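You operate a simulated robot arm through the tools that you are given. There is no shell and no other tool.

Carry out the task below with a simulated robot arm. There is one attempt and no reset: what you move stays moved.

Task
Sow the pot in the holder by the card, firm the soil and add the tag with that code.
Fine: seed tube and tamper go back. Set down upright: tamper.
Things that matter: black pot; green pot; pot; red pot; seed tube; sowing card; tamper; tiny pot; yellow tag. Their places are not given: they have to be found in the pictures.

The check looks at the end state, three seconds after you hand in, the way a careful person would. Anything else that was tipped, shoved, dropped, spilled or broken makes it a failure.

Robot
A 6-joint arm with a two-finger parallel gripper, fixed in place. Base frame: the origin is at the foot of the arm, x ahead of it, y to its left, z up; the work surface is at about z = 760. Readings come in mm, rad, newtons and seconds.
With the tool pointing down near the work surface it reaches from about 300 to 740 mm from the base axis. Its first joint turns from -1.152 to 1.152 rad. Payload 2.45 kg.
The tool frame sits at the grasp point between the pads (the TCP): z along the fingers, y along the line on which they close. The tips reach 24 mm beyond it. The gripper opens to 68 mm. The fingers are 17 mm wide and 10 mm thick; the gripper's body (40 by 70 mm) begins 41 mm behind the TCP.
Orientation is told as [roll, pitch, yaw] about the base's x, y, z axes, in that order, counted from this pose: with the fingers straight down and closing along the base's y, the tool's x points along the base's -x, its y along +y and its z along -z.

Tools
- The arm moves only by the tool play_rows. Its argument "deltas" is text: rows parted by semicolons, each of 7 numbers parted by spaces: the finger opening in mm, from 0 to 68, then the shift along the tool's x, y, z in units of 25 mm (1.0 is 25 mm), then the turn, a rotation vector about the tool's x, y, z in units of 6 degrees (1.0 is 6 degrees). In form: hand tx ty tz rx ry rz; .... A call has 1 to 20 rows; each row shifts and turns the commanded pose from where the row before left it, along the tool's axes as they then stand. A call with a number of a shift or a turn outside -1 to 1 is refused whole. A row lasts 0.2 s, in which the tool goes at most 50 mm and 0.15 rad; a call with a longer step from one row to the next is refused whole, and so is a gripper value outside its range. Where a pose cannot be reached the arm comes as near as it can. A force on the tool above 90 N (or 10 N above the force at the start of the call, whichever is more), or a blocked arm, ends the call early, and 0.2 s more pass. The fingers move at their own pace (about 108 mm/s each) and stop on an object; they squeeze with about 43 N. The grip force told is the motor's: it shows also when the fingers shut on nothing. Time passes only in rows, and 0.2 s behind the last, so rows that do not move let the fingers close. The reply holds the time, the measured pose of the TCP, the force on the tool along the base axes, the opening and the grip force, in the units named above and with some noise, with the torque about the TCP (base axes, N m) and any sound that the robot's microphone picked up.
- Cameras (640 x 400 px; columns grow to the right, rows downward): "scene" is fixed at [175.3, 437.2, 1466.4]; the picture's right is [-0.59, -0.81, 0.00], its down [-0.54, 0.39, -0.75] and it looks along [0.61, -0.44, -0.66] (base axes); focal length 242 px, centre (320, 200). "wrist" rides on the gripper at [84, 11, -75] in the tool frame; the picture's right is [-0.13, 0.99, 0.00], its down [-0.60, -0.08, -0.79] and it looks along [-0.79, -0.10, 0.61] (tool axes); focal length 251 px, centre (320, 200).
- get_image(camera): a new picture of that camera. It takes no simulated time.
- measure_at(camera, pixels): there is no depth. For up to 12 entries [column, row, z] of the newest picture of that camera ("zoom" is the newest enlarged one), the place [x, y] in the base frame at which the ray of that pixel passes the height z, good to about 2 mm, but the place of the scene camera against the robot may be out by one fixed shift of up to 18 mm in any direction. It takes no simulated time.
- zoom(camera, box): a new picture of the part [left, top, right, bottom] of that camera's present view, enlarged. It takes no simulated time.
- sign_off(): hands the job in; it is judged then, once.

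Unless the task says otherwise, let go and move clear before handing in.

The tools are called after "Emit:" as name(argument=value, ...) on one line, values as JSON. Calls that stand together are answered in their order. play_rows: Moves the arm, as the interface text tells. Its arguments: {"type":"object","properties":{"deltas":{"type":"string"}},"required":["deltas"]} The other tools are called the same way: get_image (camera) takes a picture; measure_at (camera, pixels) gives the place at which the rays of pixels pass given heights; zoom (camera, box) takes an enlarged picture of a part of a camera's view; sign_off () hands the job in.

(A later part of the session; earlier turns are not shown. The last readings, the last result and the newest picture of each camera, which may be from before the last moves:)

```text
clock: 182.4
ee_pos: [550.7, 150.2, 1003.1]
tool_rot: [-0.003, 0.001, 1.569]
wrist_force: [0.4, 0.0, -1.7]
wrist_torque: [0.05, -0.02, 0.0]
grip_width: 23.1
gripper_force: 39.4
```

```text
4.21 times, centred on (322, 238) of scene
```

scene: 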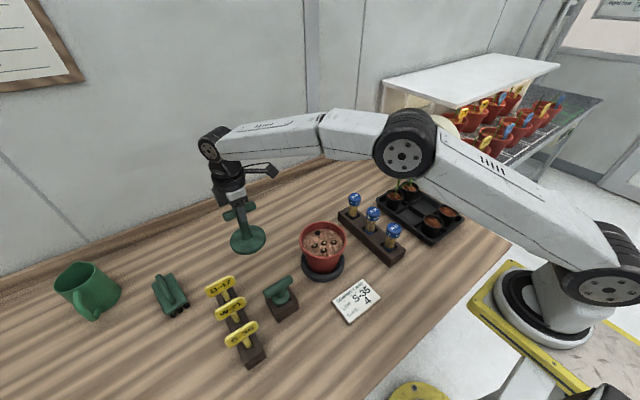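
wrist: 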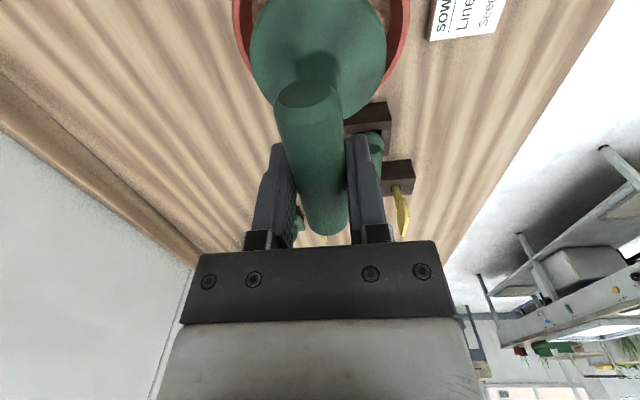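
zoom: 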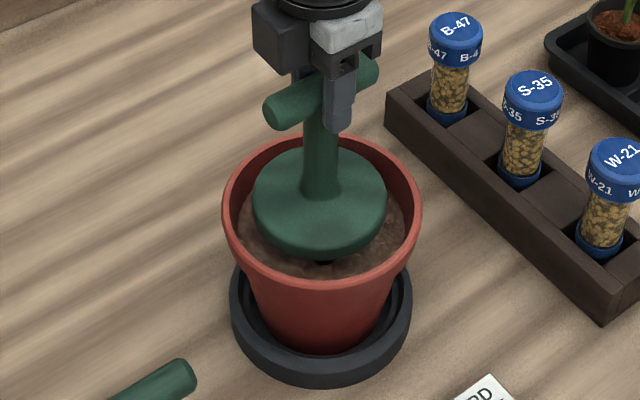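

Well centred inside the rim. Continuing down in small steps to press the soil.

Emit:
play_rows(deltas="10 0 0 0.3 0 0 0;10 0 0 0.15 0 0 0;10 0 0 0 0 0 0")

Emit:
play_rows(deltas="10 0 0 0.12 0 0 0;10 0 0 0 0 0 0")

Emit:
play_rows(deltas="10 0 0 0.1 0 0 0;10 0 0 0 0 0 0")

```text
clock: 183.2
ee_pos: [552.0, 151.0, 992.9]
tool_rot: [-0.001, 0.001, 1.57]
wrist_force: [0.5, 0.2, -2.0]
wrist_torque: [0.0, 0.01, -0.01]
grip_width: 23.3
gripper_force: 39.6
```

```text
clock: 183.8
ee_pos: [550.6, 151.1, 988.7]
tool_rot: [-0.001, 0.002, 1.569]
wrist_force: [0.3, 0.4, -1.8]
wrist_torque: [-0.06, -0.01, 0.0]
grip_width: 23.1
gripper_force: 39.2
```

```text
clock: 184.4
ee_pos: [551.8, 152.3, 987.4]
tool_rot: [-0.002, 0.001, 1.569]
wrist_force: [-0.6, -0.9, 3.8]
wrist_torque: [-0.07, 0.26, 0.03]
grip_width: 23.3
gripper_force: 39.7
```

Contact at z 987 (4 N). I'll press a little more firmly to firm the soil.

Emit:
play_rows(deltas="10 0 0 0.08 0 0 0;10 0 0 0 0 0 0")

Emit:
play_rows(deltas="10 0 0 0.06 0 0 0;10 0 0 0 0 0 0;10 0 0 0 0 0 0")

```text
clock: 185.0
ee_pos: [552.7, 150.6, 987.3]
tool_rot: [-0.007, 0.0, 1.569]
wrist_force: [0.3, -2.6, 22.1]
wrist_torque: [-0.21, 0.01, 0.01]
grip_width: 23.0
gripper_force: 39.7
```

```text
clock: 185.8
ee_pos: [551.5, 151.0, 984.5]
tool_rot: [-0.006, 0.001, 1.568]
wrist_force: [2.8, -3.8, 31.5]
wrist_torque: [0.02, -0.04, 0.01]
grip_width: 23.2
gripper_force: 39.5
```

Pressing at 31 N. Holding briefly, then lifting to look at the soil.

Emit:
play_rows(deltas="10 0 0 0 0 0 0;10 0 0 0 0 0 0;10 0 0 0 0 0 0;10 0 0 -0.3 0 0 0;10 0 0 -1 0 0 0;10 0 0 -1 0 0 0;10 0 0 -0.3 0 0 0;10 0 0 0 0 0 0")

Emit:
zoom(camera="scene", box=[275, 170, 370, 290])

```text
clock: 187.6
ee_pos: [551.2, 150.4, 1048.3]
tool_rot: [0.001, 0.003, 1.566]
wrist_force: [-0.4, -0.7, -1.1]
wrist_torque: [-0.01, 0.0, 0.02]
grip_width: 23.2
gripper_force: 39.0
```

```text
3.33 times, centred on (322, 230) of scene
```

zoom: 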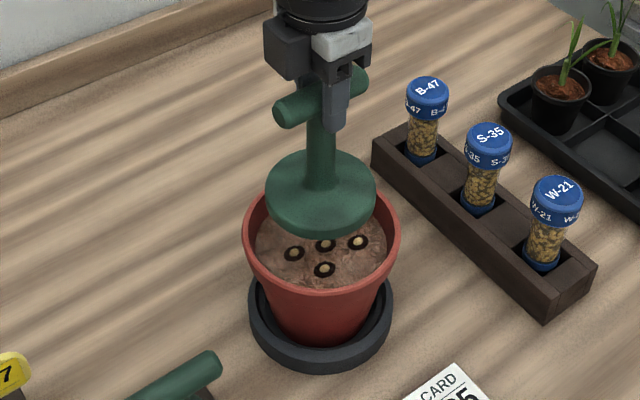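

The seeds are still visible; I'll zoom on the soil to see whether it changed.

Emit:
zoom(camera="scene", box=[298, 225, 346, 265])

```text
10.00 times, centred on (322, 245) of scene
```

zoom: 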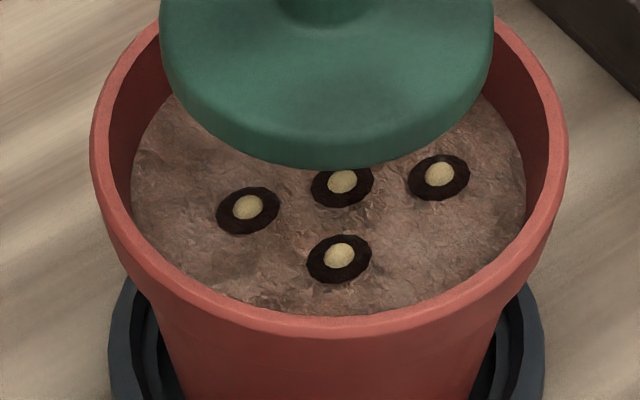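

The marks still look open, so I'll tamp once more with a firmer push (about 55–60 N), watching for slip.

Emit:
play_rows(deltas="10 0 0 1 0 0 0;10 0 0 0.9 0 0 0;10 0 0 0.4 0 0 0;10 0 0 0 0 0 0")

Emit:
play_rows(deltas="10 0 0 0.16 0 0 0;10 0 0 0.1 0 0 0;10 0 0 0 0 0 0")

```text
clock: 188.6
ee_pos: [551.2, 152.0, 989.9]
tool_rot: [-0.002, 0.003, 1.568]
wrist_force: [-0.2, -0.5, -1.0]
wrist_torque: [0.05, 0.02, 0.01]
grip_width: 23.1
gripper_force: 39.6
```

```text
clock: 189.4
ee_pos: [552.5, 151.6, 984.5]
tool_rot: [-0.005, 0.0, 1.567]
wrist_force: [-2.1, -1.5, 17.8]
wrist_torque: [0.14, 0.08, 0.03]
grip_width: 22.9
gripper_force: 39.7
```

Emit:
play_rows(deltas="10 0 0 0.1 0 0 0;10 0 0 0 0 0 0")

Emit:
play_rows(deltas="10 0 0 0.1 0 0 0;10 0 0 0 0 0 0")

```text
clock: 190.0
ee_pos: [552.7, 152.3, 983.3]
tool_rot: [-0.007, 0.0, 1.566]
wrist_force: [-3.1, -5.3, 37.2]
wrist_torque: [-0.06, 0.15, -0.03]
grip_width: 23.0
gripper_force: 39.8
```

```text
clock: 190.6
ee_pos: [550.9, 150.8, 981.5]
tool_rot: [-0.008, -0.002, 1.569]
wrist_force: [-2.7, -2.0, 35.7]
wrist_torque: [0.12, 0.17, 0.0]
grip_width: 22.9
gripper_force: 39.9
```

The force levels off at about 36 N, meaning the bar slips in the grip beyond that. Lifting to look.

Emit:
play_rows(deltas="10 0 0 0 0 0 0;10 0 0 -0.3 0 0 0;10 0 0 -1 0 0 0;10 0 0 -1 0 0 0;10 0 0 -0.4 0 0 0;10 0 0 0 0 0 0")

Emit:
zoom(camera="scene", box=[298, 225, 346, 265])

Emit:
zoom(camera="scene", box=[275, 170, 370, 290])

```text
clock: 192.0
ee_pos: [550.6, 150.8, 1046.8]
tool_rot: [0.0, 0.002, 1.569]
wrist_force: [0.1, -0.4, -1.5]
wrist_torque: [-0.02, 0.0, -0.01]
grip_width: 22.8
gripper_force: 39.3
```

```text
10.00 times, centred on (322, 245) of scene
```

zoom: 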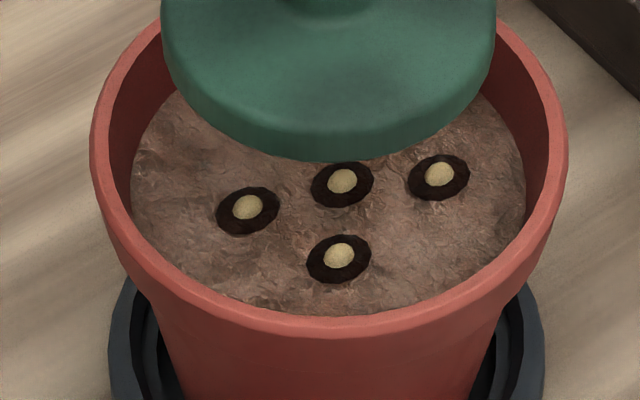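

```text
3.33 times, centred on (322, 230) of scene
```

zoom: 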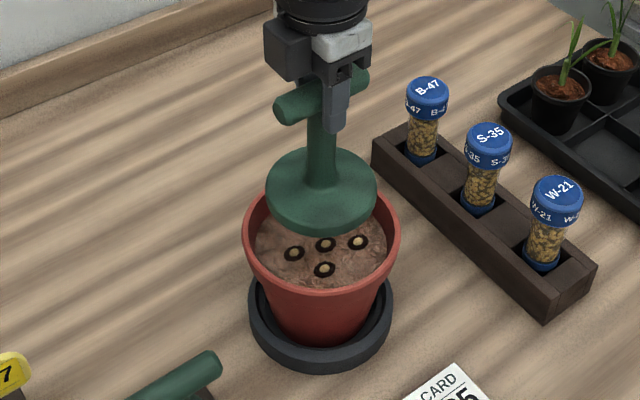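

No obvious change in the marks; I'll compare the soil texture using the same crop as before tamping.

Emit:
zoom(camera="scene", box=[295, 200, 355, 265])

```text
6.15 times, centred on (325, 232) of scene
```

zoom: 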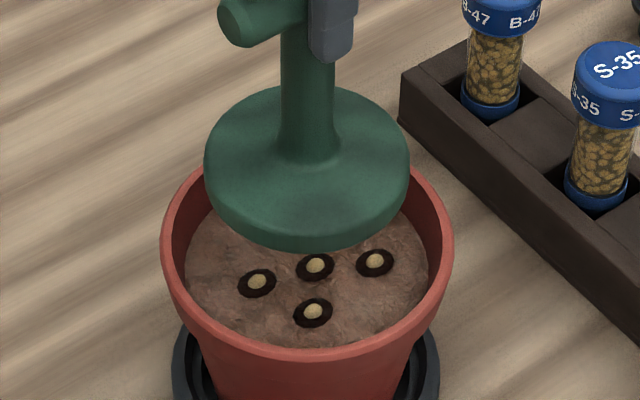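

Every seed mark sits about 2 px lower than before tamping while the rim hasn't moved, so the soil surface sank and is firmed. I'll take the tamper back to its place.

Emit:
play_rows(deltas="10 -0.945 -0.437 0 0 0 0;10 -0.945 -0.437 0 0 0 0;10 -0.945 -0.437 0 0 0 0;10 -0.945 -0.437 0 0 0 0;10 -0.945 -0.437 0 0 0 0;10 -0.945 -0.437 0 0 0 0;10 -0.945 -0.437 0 0 0 0;10 -0.945 -0.437 0 0 0 0;10 0 0 0 0 0 0")

Emit:
play_rows(deltas="10 0 0 1 0 0 0;10 0 0 1 0 0 0;10 0 0 1 0 0 0;10 0 0 1 0 0 0;10 0 0 1 0 0 0;10 0 0 0.8 0 0 0;10 0 0 0.5 0 0 0;10 0 0 0 0 0 0")

Emit:
zoom(camera="scene", box=[200, 180, 330, 310])

```text
clock: 194.0
ee_pos: [638.1, 341.2, 1046.3]
tool_rot: [0.001, 0.002, 1.569]
wrist_force: [-0.7, -0.1, -1.3]
wrist_torque: [0.0, -0.02, 0.03]
grip_width: 22.7
gripper_force: 39.5
```

```text
clock: 195.8
ee_pos: [638.6, 340.3, 888.6]
tool_rot: [-0.002, 0.003, 1.569]
wrist_force: [-0.1, 0.3, -1.6]
wrist_torque: [-0.03, 0.0, 0.01]
grip_width: 23.0
gripper_force: 39.0
```

```text
3.08 times, centred on (265, 245) of scene
```

zoom: 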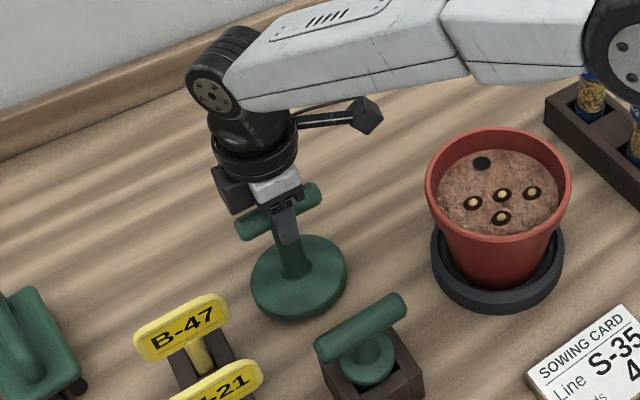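

The soil now shows a different, pressed texture. I'll lower the tamper to the table in small steps.

Emit:
play_rows(deltas="10 0 0 0.2 0 0 0;10 0 0 0 0 0 0")

Emit:
play_rows(deltas="10 0 0 0.1 0 0 0;10 0 0 0 0 0 0")

Emit:
play_rows(deltas="10 0 0 0.08 0 0 0;10 0 0 0 0 0 0")

```text
clock: 196.4
ee_pos: [638.4, 339.3, 883.3]
tool_rot: [-0.003, 0.002, 1.566]
wrist_force: [0.5, 0.2, -2.0]
wrist_torque: [0.0, -0.02, 0.0]
grip_width: 23.0
gripper_force: 39.0
```

```text
clock: 197.0
ee_pos: [637.9, 339.8, 881.2]
tool_rot: [-0.001, 0.001, 1.568]
wrist_force: [-0.3, 0.5, -1.7]
wrist_torque: [0.03, 0.01, 0.02]
grip_width: 22.8
gripper_force: 39.4
```

```text
clock: 197.6
ee_pos: [638.4, 339.4, 879.4]
tool_rot: [-0.003, 0.002, 1.567]
wrist_force: [-1.0, 0.3, -1.9]
wrist_torque: [-0.04, 0.0, 0.01]
grip_width: 22.6
gripper_force: 39.3
```

Emit:
play_rows(deltas="10 0 0 0.06 0 0 0;10 0 0 0 0 0 0")

Emit:
play_rows(deltas="10 0 0 0.06 0 0 0;10 0 0 0 0 0 0")

```text
clock: 198.2
ee_pos: [637.5, 338.8, 876.5]
tool_rot: [-0.001, 0.002, 1.567]
wrist_force: [-0.2, 0.0, -1.2]
wrist_torque: [-0.01, -0.01, 0.01]
grip_width: 23.0
gripper_force: 39.8
```

```text
clock: 198.8
ee_pos: [638.8, 339.1, 877.3]
tool_rot: [-0.002, 0.001, 1.568]
wrist_force: [-2.7, -1.8, 8.4]
wrist_torque: [0.04, 0.12, 0.02]
grip_width: 22.8
gripper_force: 39.5
```

Touchdown with 8 N at z 877. Releasing and rising straight up.

Emit:
play_rows(deltas="26 0 0 0 0 0 0;32 0 0 0 0 0 0;44 0 0 0 0 0 0;60 0 0 0 0 0 0;68 0 0 0 0 0 0;68 0 0 -0.3 0 0 0;68 0 0 -0.8 0 0 0;68 0 0 -1 0 0 0;68 0 0 -1 0 0 0;68 0 0 -1 0 0 0;68 0 0 -1 0 0 0;68 0 0 0 0 0 0")

Emit:
get_image(camera="scene")

Emit:
get_image(camera="wrist")

```text
clock: 201.4
ee_pos: [638.3, 338.8, 1004.4]
tool_rot: [-0.002, 0.003, 1.57]
wrist_force: [-0.5, -0.5, -0.1]
wrist_torque: [-0.02, -0.01, 0.01]
grip_width: 68.1
gripper_force: 0.0
```

```text
taken
```

scene: 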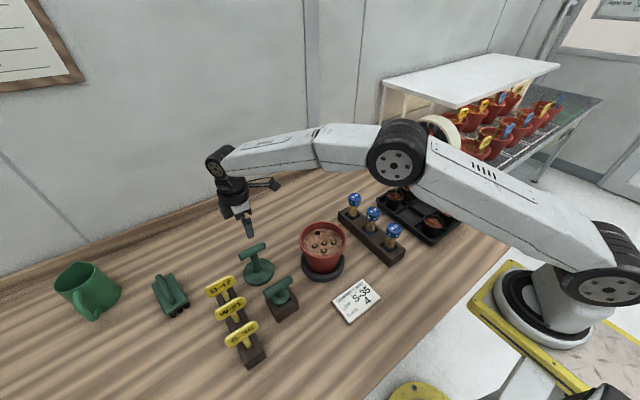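

```text
taken
```

wrist: 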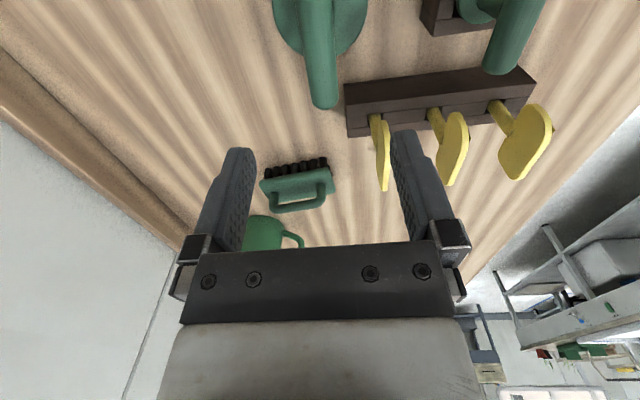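

The tamper stands upright in its place. Next, the S-35 tag: with this yaw the fingers close across the tag plates, so I'll move to view it.

Emit:
play_rows(deltas="68 0.1 0.99 0 0 0 0;68 0.1 0.99 0 0 0 0;68 0.1 0.99 0 0 0 0;68 0.1 0.99 0 0 0 0;68 0.1 0.99 0 0 0 0;68 0.1 0.99 0 0 0 0;68 0.1 0.99 0 0 0 0;68 0.1 0.99 0 0 0 0;68 0 0 0 0 0 0")

Emit:
get_image(camera="wrist")

Emit:
zoom(camera="wrist", box=[200, 60, 420, 240])

```text
clock: 203.4
ee_pos: [439.8, 319.5, 1003.2]
tool_rot: [-0.003, 0.001, 1.57]
wrist_force: [0.7, 0.5, 0.6]
wrist_torque: [0.03, 0.05, 0.02]
grip_width: 68.2
gripper_force: 0.1
```

```text
taken
```

wrist: 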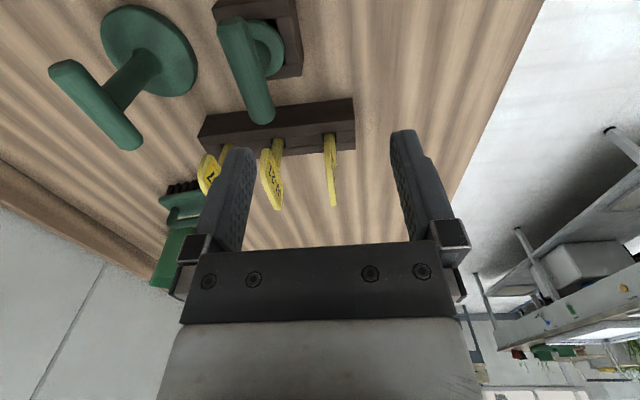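

```text
2.22 times, centred on (310, 150) of wrist
```

zoom: 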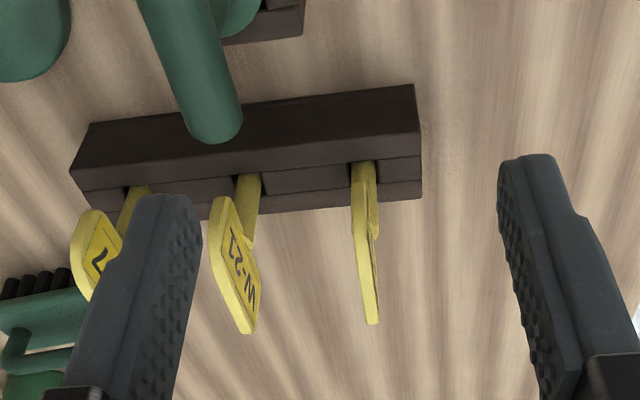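

Zooming on the S-35 tag, seen edge-on at (331,170).

Emit:
zoom(camera="wrist", box=[295, 120, 365, 215])

Emit:
zoom(camera="scene", box=[215, 300, 280, 375])

```text
4.21 times, centred on (330, 168) of wrist
```

zoom: 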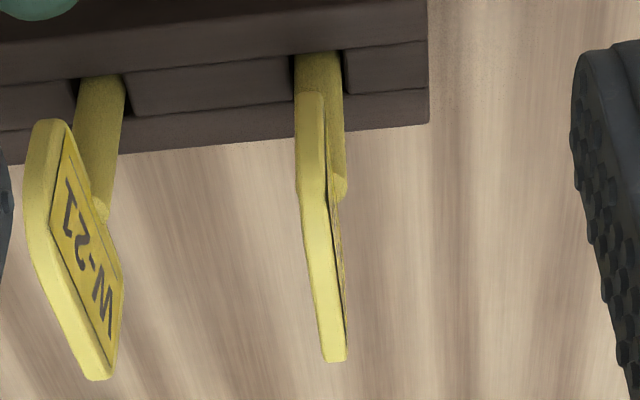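

```text
5.33 times, centred on (248, 338) of scene
```

zoom: 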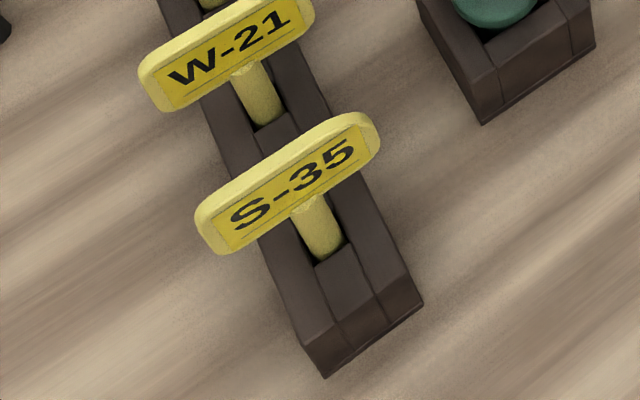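

I'll measure the plate's ends, centre and stem at candidate heights from this view.

Emit:
measure_at(camera="wrist", pixels=[[327.6, 143, 905], [333.6, 206, 905], [331, 176, 905], [331, 176, 895], [331, 176, 915], [334, 165, 885], [329, 133, 790], [330, 131, 800], [282, 197, 905], [270, 165, 905]])

```text
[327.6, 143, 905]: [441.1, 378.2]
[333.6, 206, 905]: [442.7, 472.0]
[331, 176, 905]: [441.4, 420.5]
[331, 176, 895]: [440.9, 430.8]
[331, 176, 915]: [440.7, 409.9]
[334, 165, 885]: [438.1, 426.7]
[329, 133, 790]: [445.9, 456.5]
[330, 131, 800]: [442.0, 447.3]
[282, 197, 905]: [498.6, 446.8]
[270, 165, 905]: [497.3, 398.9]
```

I need a second height for triangulation, so I'll raise 100 mm and look again.

Emit:
play_rows(deltas="68 0 0 -1 0 0 0;68 0 0 -1 0 0 0;68 0 0 -1 0 0 0;68 0 0 -1 0 0 0;68 0 0 0 0 0 0")

Emit:
zoom(camera="wrist", box=[295, 80, 365, 175])

```text
clock: 204.6
ee_pos: [440.4, 319.5, 1102.3]
tool_rot: [-0.001, 0.001, 1.568]
wrist_force: [-0.1, -0.8, 0.1]
wrist_torque: [-0.01, 0.01, 0.02]
grip_width: 67.8
gripper_force: 0.0
```

```text
4.21 times, centred on (330, 128) of wrist
```

zoom: 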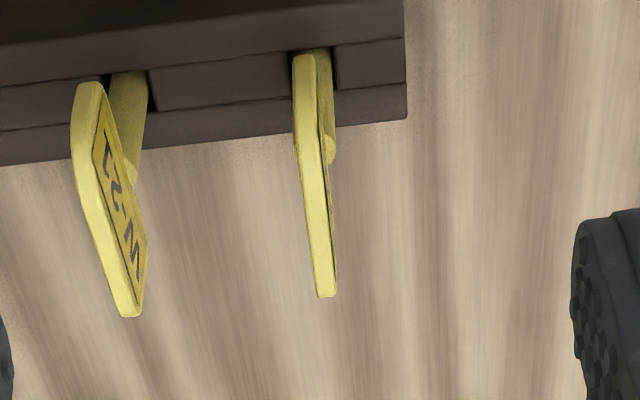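

Emit:
measure_at(camera="wrist", pixels=[[326, 94.3, 910], [326, 94.3, 890], [326, 94.3, 870], [331.4, 150.6, 910], [331.4, 150.6, 890], [331.4, 150.6, 870], [330, 92.5, 800], [332, 114, 870], [333, 108, 790], [349, 82, 795]])

```text
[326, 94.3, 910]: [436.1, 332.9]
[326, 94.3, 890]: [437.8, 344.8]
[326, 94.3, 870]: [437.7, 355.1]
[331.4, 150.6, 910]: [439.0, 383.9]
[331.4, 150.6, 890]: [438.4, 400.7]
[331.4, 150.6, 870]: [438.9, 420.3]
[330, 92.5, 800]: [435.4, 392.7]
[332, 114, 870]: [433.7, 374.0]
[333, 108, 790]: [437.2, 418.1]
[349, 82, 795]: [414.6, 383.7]
```

I must take a fresh full picture so that the measurement uses the present pose.

Emit:
get_image(camera="wrist")

Emit:
measure_at(camera="wrist", pixels=[[326, 94.3, 910], [326, 94.3, 890], [326, 94.3, 870], [331.4, 150.6, 910], [331.4, 150.6, 890], [331.4, 150.6, 870], [330, 92.5, 800], [330, 92.5, 790]])

```text
taken
```

wrist: 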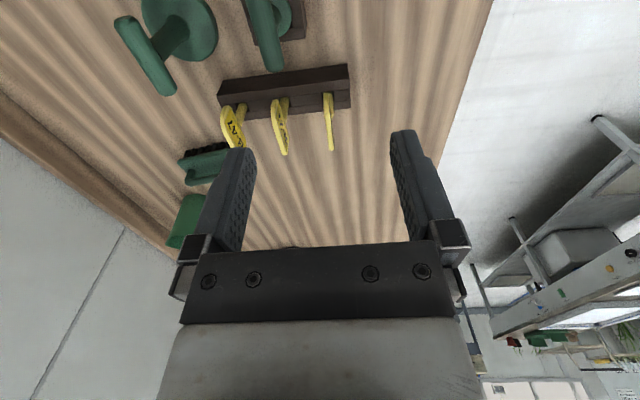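

```text
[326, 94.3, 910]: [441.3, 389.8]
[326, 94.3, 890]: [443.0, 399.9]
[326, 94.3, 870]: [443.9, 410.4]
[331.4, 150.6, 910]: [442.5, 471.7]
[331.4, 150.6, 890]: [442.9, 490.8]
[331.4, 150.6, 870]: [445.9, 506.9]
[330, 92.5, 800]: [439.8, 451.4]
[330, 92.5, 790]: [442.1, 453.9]
```

The plate spans roughly y 405–485, z 858–897, at x≈442. I'll measure the stem and look from the front (−x side) to learn whether the plate leans.

Emit:
measure_at(camera="wrist", pixels=[[332.4, 116, 858], [332.4, 116, 850], [329.5, 92.5, 805], [332.5, 150, 896], [329.5, 150, 896], [323.5, 95, 862], [328.8, 95, 862]])

Emit:
play_rows(deltas="68 0 0 0 0 0 1;68 0 0 0 0 0 1;68 0 0 0 0 0 1;68 0 0 0 0 0 1;68 0 0 0 0 0 1;68 0 0 0 0 0 1;68 0 0 0 0 0 1;68 0 0 0 0 0 1;68 0 0 0 0 0 1;68 0 0 0 0 0 1;68 0 0 0 0 0 0")

Emit:
get_image(camera="wrist")

```text
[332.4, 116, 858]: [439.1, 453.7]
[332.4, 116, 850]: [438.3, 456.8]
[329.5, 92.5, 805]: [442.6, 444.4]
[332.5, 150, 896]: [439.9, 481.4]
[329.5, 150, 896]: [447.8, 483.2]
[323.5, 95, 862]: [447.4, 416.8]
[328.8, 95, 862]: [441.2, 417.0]
```

```text
clock: 207.0
ee_pos: [439.3, 320.0, 1102.4]
tool_rot: [-0.003, 0.0, 0.518]
wrist_force: [-0.7, -0.3, -0.3]
wrist_torque: [0.0, 0.01, -0.02]
grip_width: 67.9
gripper_force: 0.0
```

```text
taken
```

wrist: 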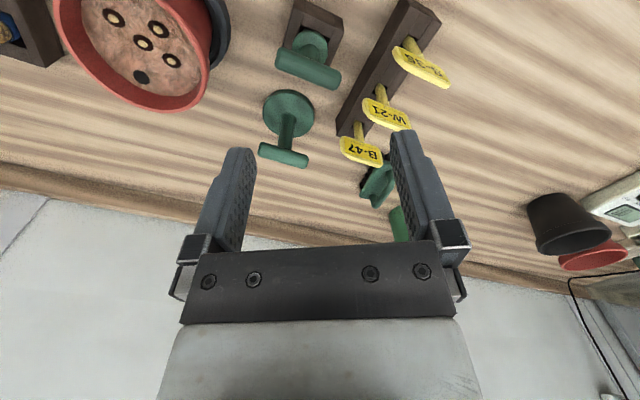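

The plate is vertical, about 7 mm thick, x 441–448. This view also shows the tag hole in the pot at (141,76), so I'll measure that as well.

Emit:
zoom(camera="wrist", box=[50, 0, 230, 115])

Emit:
zoom(camera="wrist", box=[370, 0, 470, 100])

Emit:
measure_at(camera="wrist", pixels=[[141, 76, 863], [144, 43.5, 863], [113, 17.5, 863], [172, 60.5, 863], [159, 29, 863]])

```text
3.48 times, centred on (140, 58) of wrist
```

zoom: 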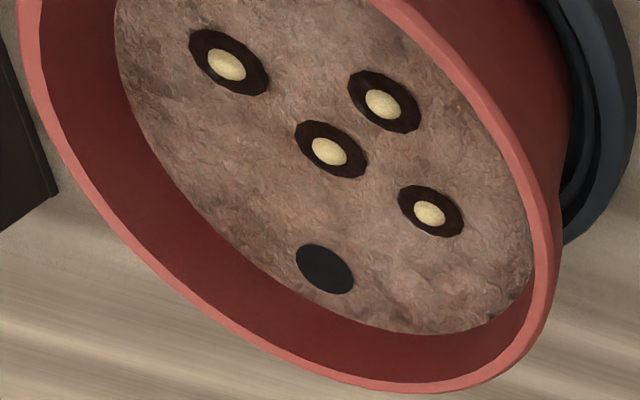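

```text
4.00 times, centred on (420, 50) of wrist
```

zoom: 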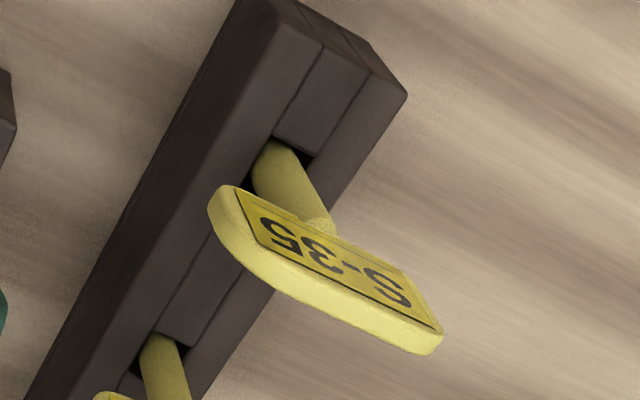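

```text
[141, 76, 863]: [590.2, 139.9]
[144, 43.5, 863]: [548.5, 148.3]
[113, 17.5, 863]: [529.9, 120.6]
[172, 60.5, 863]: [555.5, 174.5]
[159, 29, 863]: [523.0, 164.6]
```

The hole measures about (592,140); seed marks in this view read within 3 mm of their true presses. I'll yaw back to 90° and go above the S-35 plate.

Emit:
play_rows(deltas="68 0 0 0 0 0 -1;68 0 0 0 0 0 -1;68 0 0 0 0 0 -1;68 0 0 0 0 0 -1;68 0 0 0 0 0 -1;68 0 0 0 0 0 -1;68 0 0 0 0 0 -1;68 0 0 0 0 0 -1;68 0 0 0 0 0 -1;68 0 0 0 0 0 -1;48 -0.85 -0.033 0.93 0 0 0;48 -0.85 -0.033 0.93 0 0 0;48 -0.85 -0.033 0.93 0 0 0;48 -0.85 -0.033 0.93 0 0 0;48 -0.85 -0.033 0.93 0 0 0;48 -0.85 -0.033 0.93 0 0 0;48 0 0 0 0 0 0")

Emit:
get_image(camera="wrist")

Emit:
zoom(camera="scene", box=[180, 240, 310, 380])

```text
clock: 210.6
ee_pos: [445.0, 447.3, 962.6]
tool_rot: [-0.003, 0.001, 1.568]
wrist_force: [0.8, -0.1, -0.3]
wrist_torque: [-0.01, -0.01, -0.01]
grip_width: 48.1
gripper_force: 0.2
```

```text
taken
```

wrist: 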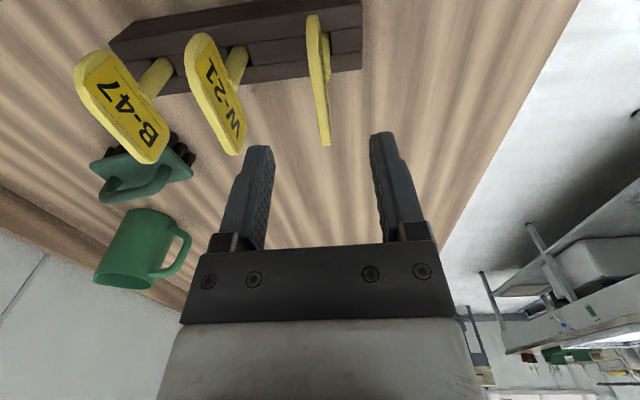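

```text
2.86 times, centred on (245, 310) of scene
```

zoom: 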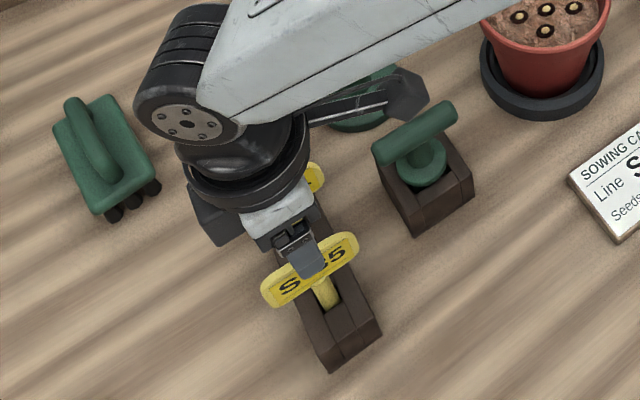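

The S-35 plate is centred between the fingers, edge-on at column 318. I'll check its extents.

Emit:
zoom(camera="wrist", box=[270, 0, 370, 160])

Emit:
measure_at(camera="wrist", pixels=[[325, 143, 896], [314, 18, 896], [314, 30, 896], [320, 85, 896], [328, 80, 870], [320, 85, 890], [327, 70, 858]])

```text
2.50 times, centred on (320, 80) of wrist
```

zoom: 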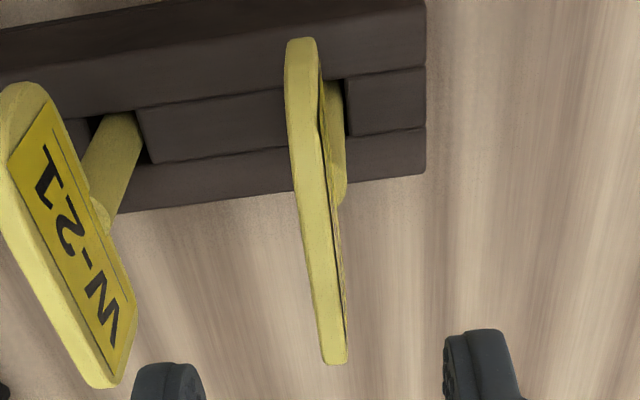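

```text
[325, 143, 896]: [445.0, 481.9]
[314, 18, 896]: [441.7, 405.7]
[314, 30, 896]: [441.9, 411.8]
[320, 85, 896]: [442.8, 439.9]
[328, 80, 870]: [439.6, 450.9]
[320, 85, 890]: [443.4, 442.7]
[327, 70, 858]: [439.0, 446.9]
```

Plate centre is about (443,445). Descending to grip the plate above its lower edge.

Emit:
play_rows(deltas="48 0.05 0.06 0.8 0 0 0;48 0 0 0.8 0 0 0;48 0 0 0.8 0 0 0;48 0 0 0.66 0 0 0;48 0 0 0 0 0 0")

Emit:
get_image(camera="wrist")

Emit:
zoom(camera="scene", box=[200, 280, 290, 380])

```text
clock: 211.8
ee_pos: [443.5, 445.3, 886.6]
tool_rot: [-0.001, 0.001, 1.567]
wrist_force: [0.4, 0.4, 0.2]
wrist_torque: [0.01, 0.01, 0.05]
grip_width: 48.0
gripper_force: 0.0
```

```text
taken
```

wrist: 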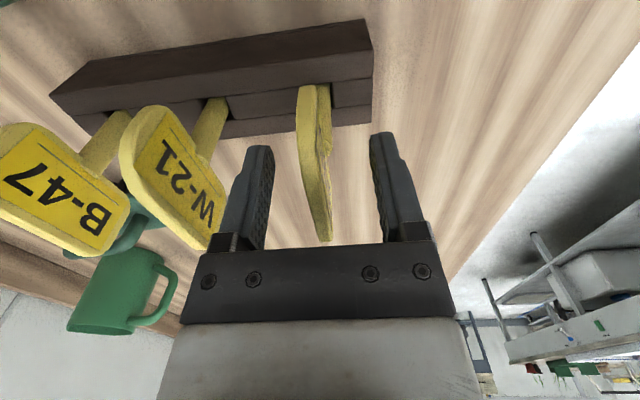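

```text
4.00 times, centred on (245, 330) of scene
```

zoom: 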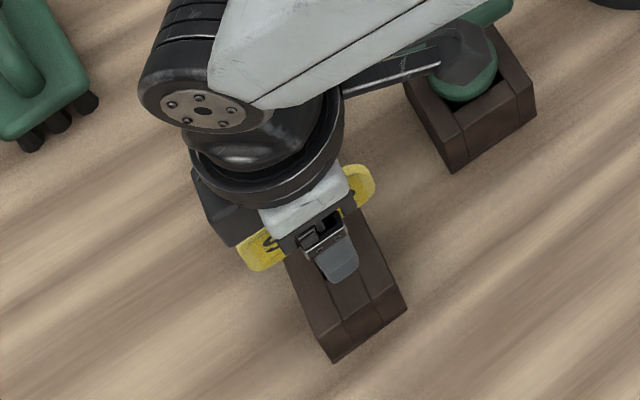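

The plate lies between the pads. Closing gently.

Emit:
play_rows(deltas="36 0 0 0 0 0 0;24 0 0 0 0 0 0;14 0 0 0 0 0 0;6 0 0 0 0 0 0;0 0 0 0 0 0 0;0 0 0 0 0 0 0")

Emit:
get_image(camera="wrist")

```text
clock: 213.2
ee_pos: [444.2, 446.4, 888.0]
tool_rot: [-0.002, 0.001, 1.569]
wrist_force: [0.2, -0.4, -0.7]
wrist_torque: [-0.04, 0.01, -0.01]
grip_width: 5.6
gripper_force: 28.9
```

```text
taken
```

wrist: 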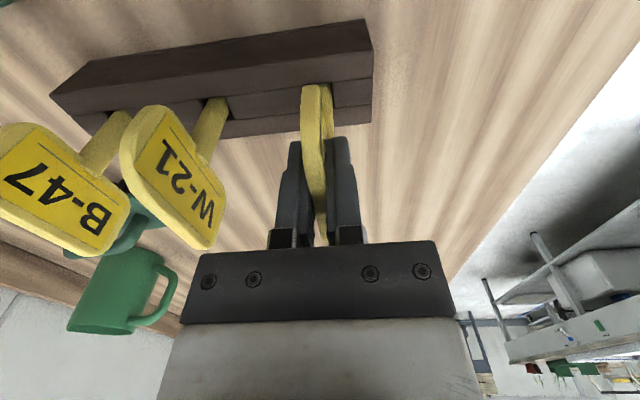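

Gripped at 5.6 mm. Lifting straight up.

Emit:
play_rows(deltas="0 0 0 -0.3 0 0 0;0 0 0 -0.6 0 0 0;0 0 0 -0.8 0 0 0;0 0 0 -1 0 0 0;0 0 0 -1 0 0 0;0 0 0 -1 0 0 0;0 0 0 -1 0 0 0;0 0 0 -0.6 0 0 0;0 0 0 0 0 0 0")

Emit:
get_image(camera="wrist")

Emit:
get_image(camera="scene")

```text
clock: 215.2
ee_pos: [443.3, 446.8, 1044.9]
tool_rot: [0.0, 0.002, 1.569]
wrist_force: [-0.3, -0.2, 0.5]
wrist_torque: [0.02, 0.04, 0.0]
grip_width: 5.8
gripper_force: 29.1
```

```text
taken
```

wrist: 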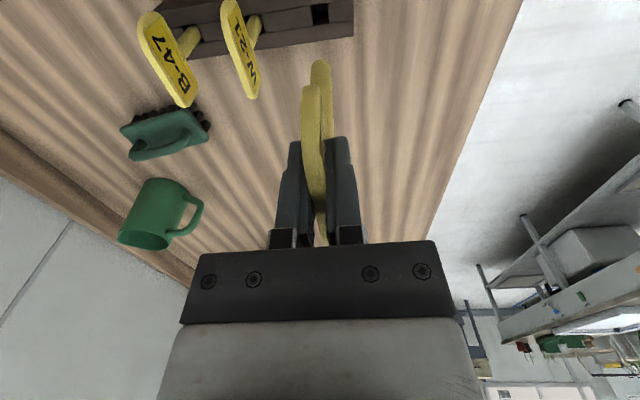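

```text
taken
```

scene: 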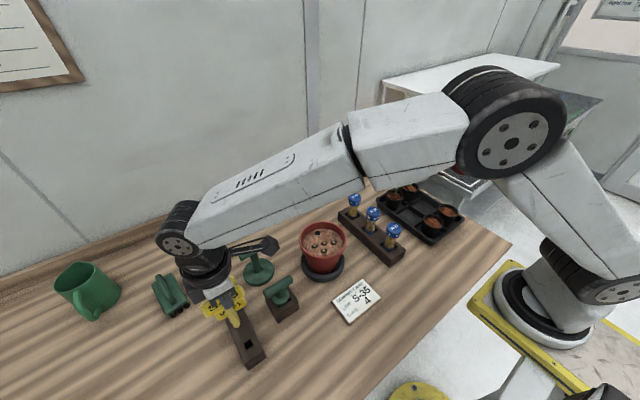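

The tag is out, its rounded stem tip at (320,65) in the wrist view. I'll zoom to find the tip relative to the tool axis.

Emit:
zoom(camera="wrist", box=[270, 40, 370, 160])

Emit:
zoom(camera="scene", box=[180, 250, 280, 350])

Emit:
measure_at(camera="wrist", pixels=[[320, 63, 960], [320, 63, 950], [320, 63, 940], [320, 63, 930], [320, 63, 920]])

```text
3.33 times, centred on (320, 100) of wrist
```

zoom: 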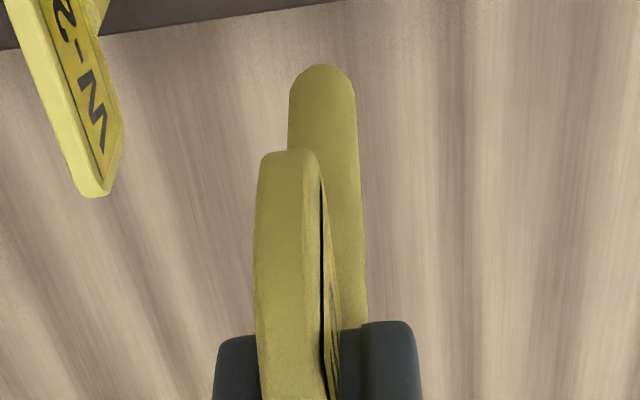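

```text
4.00 times, centred on (230, 300) of scene
```

zoom: 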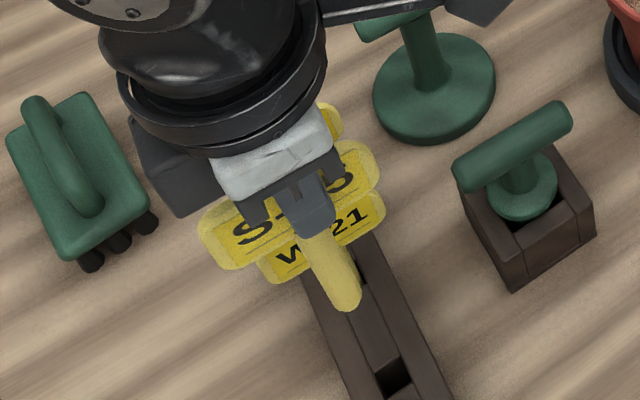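

```text
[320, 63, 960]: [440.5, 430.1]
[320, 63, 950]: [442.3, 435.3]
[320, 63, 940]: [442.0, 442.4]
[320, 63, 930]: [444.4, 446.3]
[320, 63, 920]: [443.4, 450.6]
```

The stem tip lies on the tool axis, about 116 mm below the TCP. I'll carry the tag over to the hole with some extra height.

Emit:
play_rows(deltas="0 0 0 -0.8 0 0 0;0 0.941 -0.461 0 0 0 0;0 0.941 -0.461 0 0 0 0;0 0.941 -0.461 0 0 0 0;0 0.941 -0.461 0 0 0 0;0 0.941 -0.461 0 0 0 0;0 0.941 -0.461 0 0 0 0;0 0.941 -0.461 0 0 0 0;0 0.941 -0.461 0 0 0 0;0 0.941 -0.461 0 0 0 0;0 0.941 -0.461 0 0 0 0;0 0.941 -0.461 0 0 0 0;0 0.941 -0.461 0 0 0 0;0 0.941 -0.461 0 0 0 0;0 0 0 0 0 0 0;0 0 0 0 0 0 0")

Emit:
get_image(camera="wrist")

Emit:
zoom(camera="wrist", box=[240, 0, 400, 120])

Emit:
zoom(camera="scene", box=[275, 160, 370, 280])

```text
clock: 218.6
ee_pos: [593.0, 139.2, 1065.4]
tool_rot: [-0.003, 0.003, 1.568]
wrist_force: [-0.5, 0.5, 1.1]
wrist_torque: [0.01, -0.01, 0.0]
grip_width: 5.8
gripper_force: 28.7
```

```text
taken
```

wrist: 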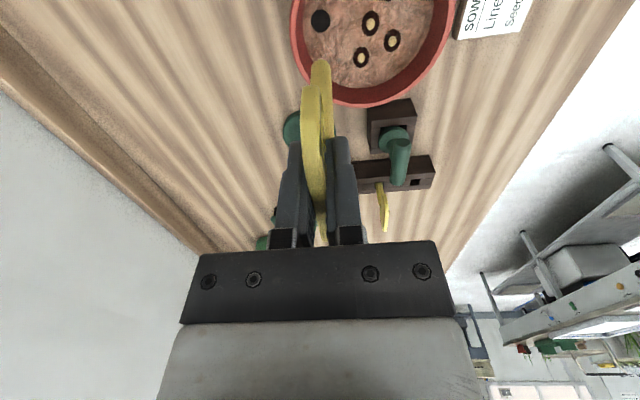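

```text
3.33 times, centred on (320, 60) of wrist
```

zoom: 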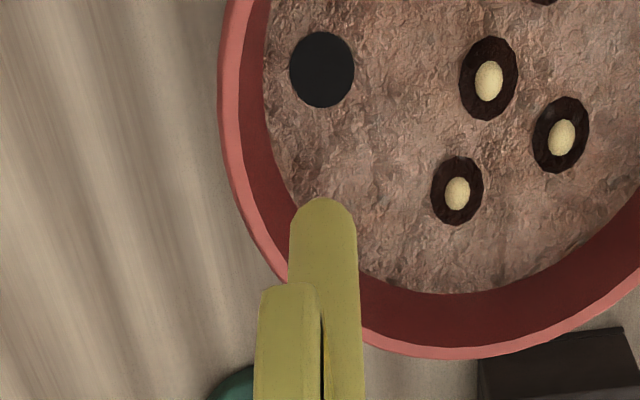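

```text
3.33 times, centred on (322, 220) of scene
```

zoom: 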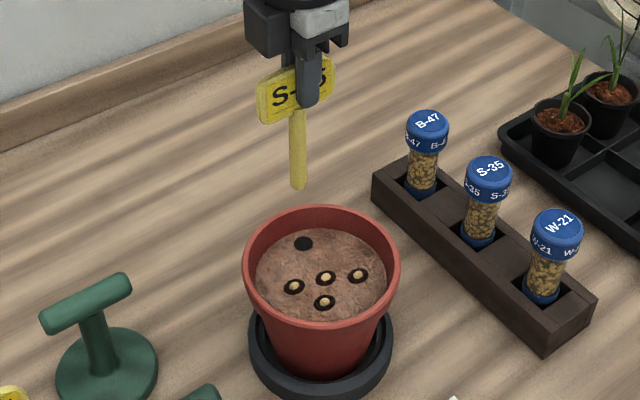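

The hole shows clearly at zoom (321,69), ahead of the stem tip at (323,210). Measuring it.

Emit:
measure_at(camera="wrist", pixels=[[320.3, 20.7, 862], [320.3, 20.7, 864], [310.5, 20.7, 862], [330.2, 20.7, 862], [320.5, 9.3, 862], [320.5, 32.3, 862], [370.7, 23.8, 862], [361, 58, 862]])

Emit:
play_rows(deltas="0 0 0 0 0 0 0")

```text
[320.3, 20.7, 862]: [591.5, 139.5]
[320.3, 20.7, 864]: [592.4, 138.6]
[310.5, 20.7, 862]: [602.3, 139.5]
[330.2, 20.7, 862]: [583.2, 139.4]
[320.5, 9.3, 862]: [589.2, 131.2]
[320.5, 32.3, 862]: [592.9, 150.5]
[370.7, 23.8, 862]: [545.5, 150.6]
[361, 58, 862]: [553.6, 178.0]
```

```text
clock: 219.0
ee_pos: [592.4, 139.4, 1065.0]
tool_rot: [-0.002, 0.001, 1.568]
wrist_force: [0.2, -0.3, 0.4]
wrist_torque: [0.01, -0.01, 0.0]
grip_width: 5.6
gripper_force: 28.8
```

Hole centre ≈ (592,140), about 19 mm across, and the stem tip lines up in x. I'll lower the tip to just above the soil and check alignment from both cameras.

Emit:
play_rows(deltas="0 0 0 0.9 0 0 0;0 0 0 0.9 0 0 0;0 0 0 0.8 0 0 0;0 0 0 0 0 0 0")

Emit:
get_image(camera="wrist")

Emit:
zoom(camera="wrist", box=[270, 0, 370, 110])

Emit:
zoom(camera="scene", box=[295, 200, 345, 260])

```text
clock: 220.0
ee_pos: [592.9, 140.5, 998.8]
tool_rot: [-0.001, 0.001, 1.568]
wrist_force: [-0.5, 0.5, 0.6]
wrist_torque: [-0.02, 0.0, 0.01]
grip_width: 5.6
gripper_force: 28.6
```

```text
taken
```

wrist: 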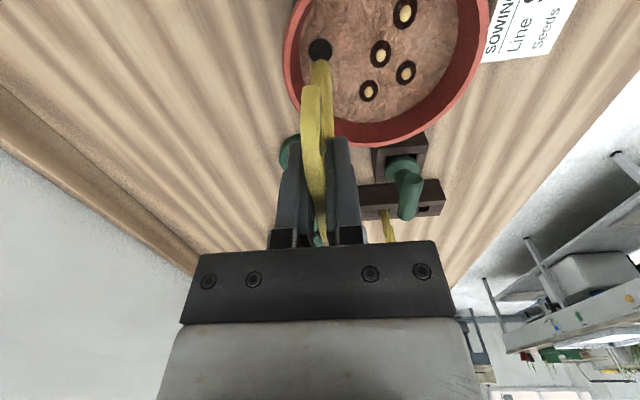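

```text
3.64 times, centred on (320, 55) of wrist
```

zoom: 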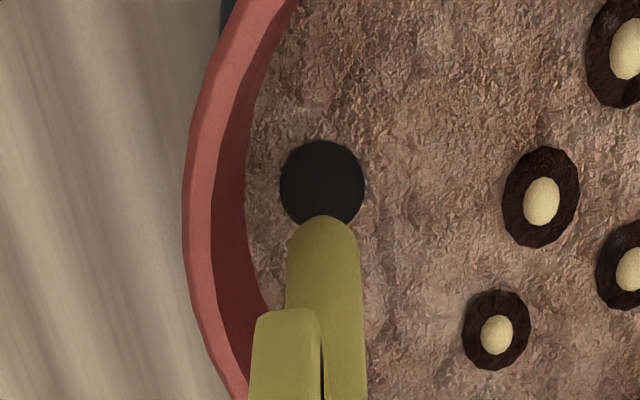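

```text
6.67 times, centred on (320, 230) of scene
```

zoom: 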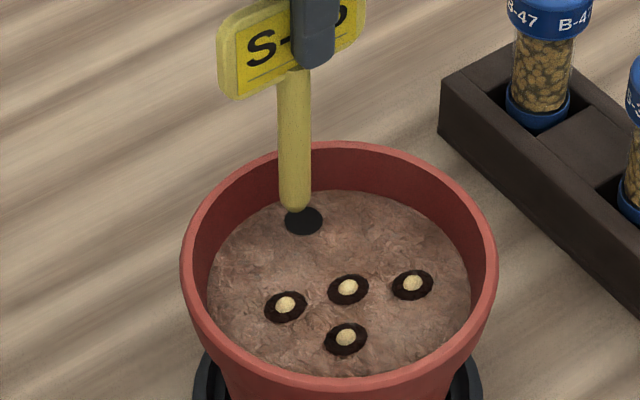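

Comparing both views, the tip is about 4.5 mm beyond the hole in +y and aligned in x. I'll shift 4.5 mm in -y and check again.

Emit:
play_rows(deltas="0 0.18 0 0 0 0 0;0 0 0 0.15 0 0 0;0 0 0 0 0 0 0")

Emit:
zoom(camera="wrist", box=[270, 0, 370, 110])

Emit:
zoom(camera="scene", box=[295, 200, 345, 260])

```text
clock: 220.8
ee_pos: [592.5, 136.7, 996.3]
tool_rot: [-0.002, 0.0, 1.569]
wrist_force: [0.4, 0.5, -0.2]
wrist_torque: [-0.01, 0.01, -0.01]
grip_width: 5.8
gripper_force: 28.7
```

```text
3.64 times, centred on (320, 55) of wrist
```

zoom: 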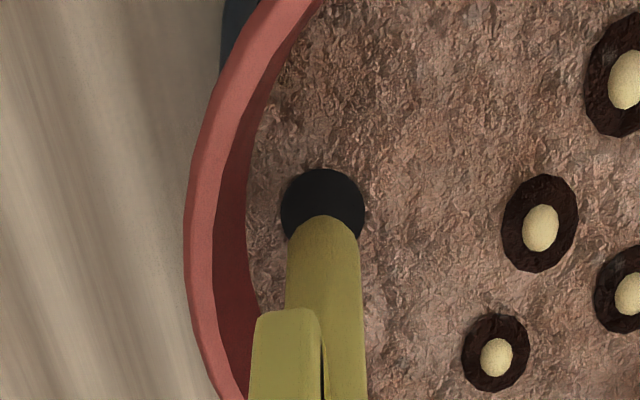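

```text
6.67 times, centred on (320, 230) of scene
```

zoom: 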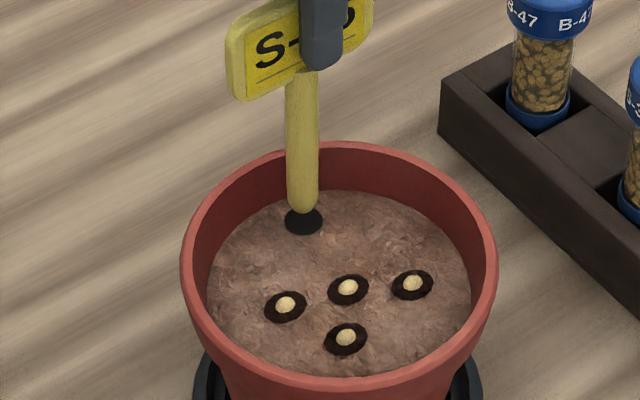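

Now the tip sits right over the hole in both views (scene: stem 303 against hole 303; wrist: 323 against 323). Lowering slowly while monitoring the force.

Emit:
play_rows(deltas="0 0 0 0.2 0 0 0;0 0 0 0.12 0 0 0;0 0 0 0 0 0 0")

Emit:
play_rows(deltas="0 0 0 0.12 0 0 0;0 0 0 0.12 0 0 0;0 0 0 0 0 0 0")

Emit:
zoom(camera="wrist", box=[270, 0, 370, 110])

Emit:
zoom(camera="scene", box=[295, 200, 345, 260])

```text
clock: 221.6
ee_pos: [592.6, 135.5, 988.2]
tool_rot: [-0.002, 0.001, 1.567]
wrist_force: [0.3, 0.4, 0.0]
wrist_torque: [-0.03, -0.01, 0.02]
grip_width: 5.7
gripper_force: 28.8
```

```text
clock: 222.4
ee_pos: [593.2, 134.9, 982.8]
tool_rot: [-0.003, 0.004, 1.567]
wrist_force: [0.7, 0.4, -0.2]
wrist_torque: [0.01, 0.02, 0.01]
grip_width: 5.7
gripper_force: 28.8
```

```text
3.64 times, centred on (320, 55) of wrist
```

zoom: 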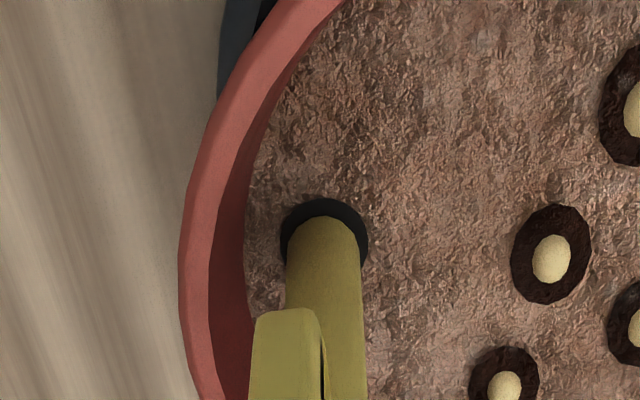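

```text
6.67 times, centred on (320, 230) of scene
```

zoom: 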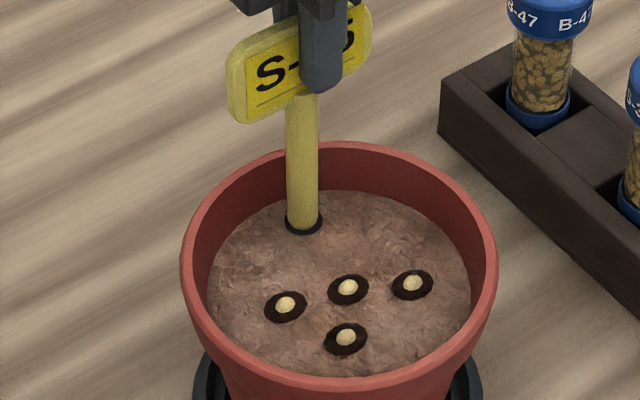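

The stem tip is entering the hole, well centred in both views and with no force. Continuing down.

Emit:
play_rows(deltas="0 0 0 0.25 0 0 0;0 0 0 0.15 0 0 0;0 0 0 0 0 0 0")

Emit:
play_rows(deltas="0 0 0 0.25 0 0 0;0 0 0 0.15 0 0 0;0 0 0 0 0 0 0")

Emit:
zoom(camera="scene", box=[295, 200, 345, 260])

```text
clock: 223.2
ee_pos: [592.4, 136.2, 971.8]
tool_rot: [-0.002, 0.003, 1.568]
wrist_force: [-0.8, 0.3, -0.6]
wrist_torque: [-0.02, -0.02, -0.02]
grip_width: 5.7
gripper_force: 28.5
```

```text
clock: 224.0
ee_pos: [592.7, 135.9, 962.9]
tool_rot: [-0.002, 0.002, 1.567]
wrist_force: [0.3, 0.2, 0.4]
wrist_torque: [0.04, -0.02, -0.02]
grip_width: 5.5
gripper_force: 28.7
```

```text
6.67 times, centred on (320, 230) of scene
```

zoom: 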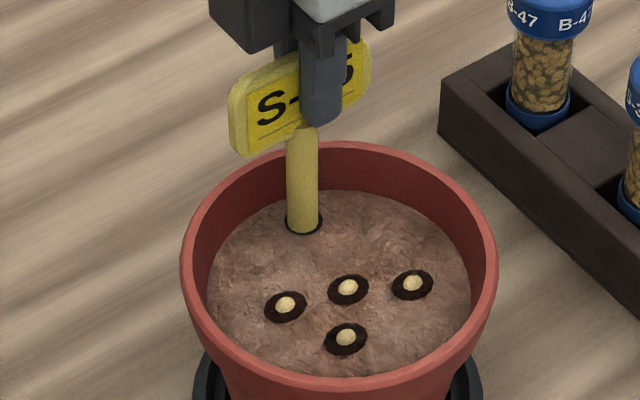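

The stem is going in freely (about 22 mm deep). Continuing in steps.

Emit:
play_rows(deltas="0 0 0 0.25 0 0 0;0 0 0 0.15 0 0 0;0 0 0 0 0 0 0")

Emit:
play_rows(deltas="0 0 0 0.2 0 0 0;0 0 0 0 0 0 0")

Emit:
play_rows(deltas="0 0 0 0.2 0 0 0;0 0 0 0 0 0 0")

```text
clock: 224.8
ee_pos: [592.1, 135.7, 951.9]
tool_rot: [-0.002, 0.001, 1.568]
wrist_force: [0.1, 0.0, -0.2]
wrist_torque: [0.05, -0.01, 0.0]
grip_width: 5.7
gripper_force: 29.0
```

```text
clock: 225.4
ee_pos: [592.2, 135.2, 948.1]
tool_rot: [-0.002, 0.002, 1.567]
wrist_force: [-0.4, 0.2, -0.7]
wrist_torque: [-0.01, 0.01, -0.01]
grip_width: 5.6
gripper_force: 29.1
```

```text
clock: 226.0
ee_pos: [591.1, 134.8, 942.0]
tool_rot: [-0.002, 0.001, 1.568]
wrist_force: [-0.1, 0.3, 0.3]
wrist_torque: [-0.01, -0.02, 0.0]
grip_width: 5.8
gripper_force: 28.4
```

Still free at z 942. I'll go on gently to find the bottom of the hole while keeping the plate above the rim.

Emit:
play_rows(deltas="0 0 0 0.2 0 0 0;0 0 0 0 0 0 0")

Emit:
play_rows(deltas="0 0 0 0.2 0 0 0;0 0 0 0 0 0 0")

Emit:
zoom(camera="scene", box=[285, 190, 355, 275])

```text
clock: 226.6
ee_pos: [593.0, 135.9, 940.9]
tool_rot: [-0.006, 0.0, 1.568]
wrist_force: [-3.5, -2.5, 23.1]
wrist_torque: [-0.16, 0.43, -0.01]
grip_width: 5.8
gripper_force: 28.8
```

```text
clock: 227.2
ee_pos: [592.8, 136.3, 936.1]
tool_rot: [-0.008, 0.0, 1.569]
wrist_force: [-3.8, 0.1, 38.6]
wrist_torque: [0.19, 0.48, 0.03]
grip_width: 6.0
gripper_force: 28.3
```

```text
4.71 times, centred on (320, 232) of scene
```

zoom: 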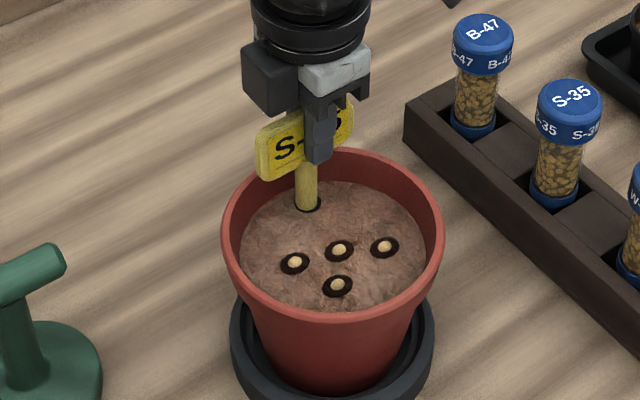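

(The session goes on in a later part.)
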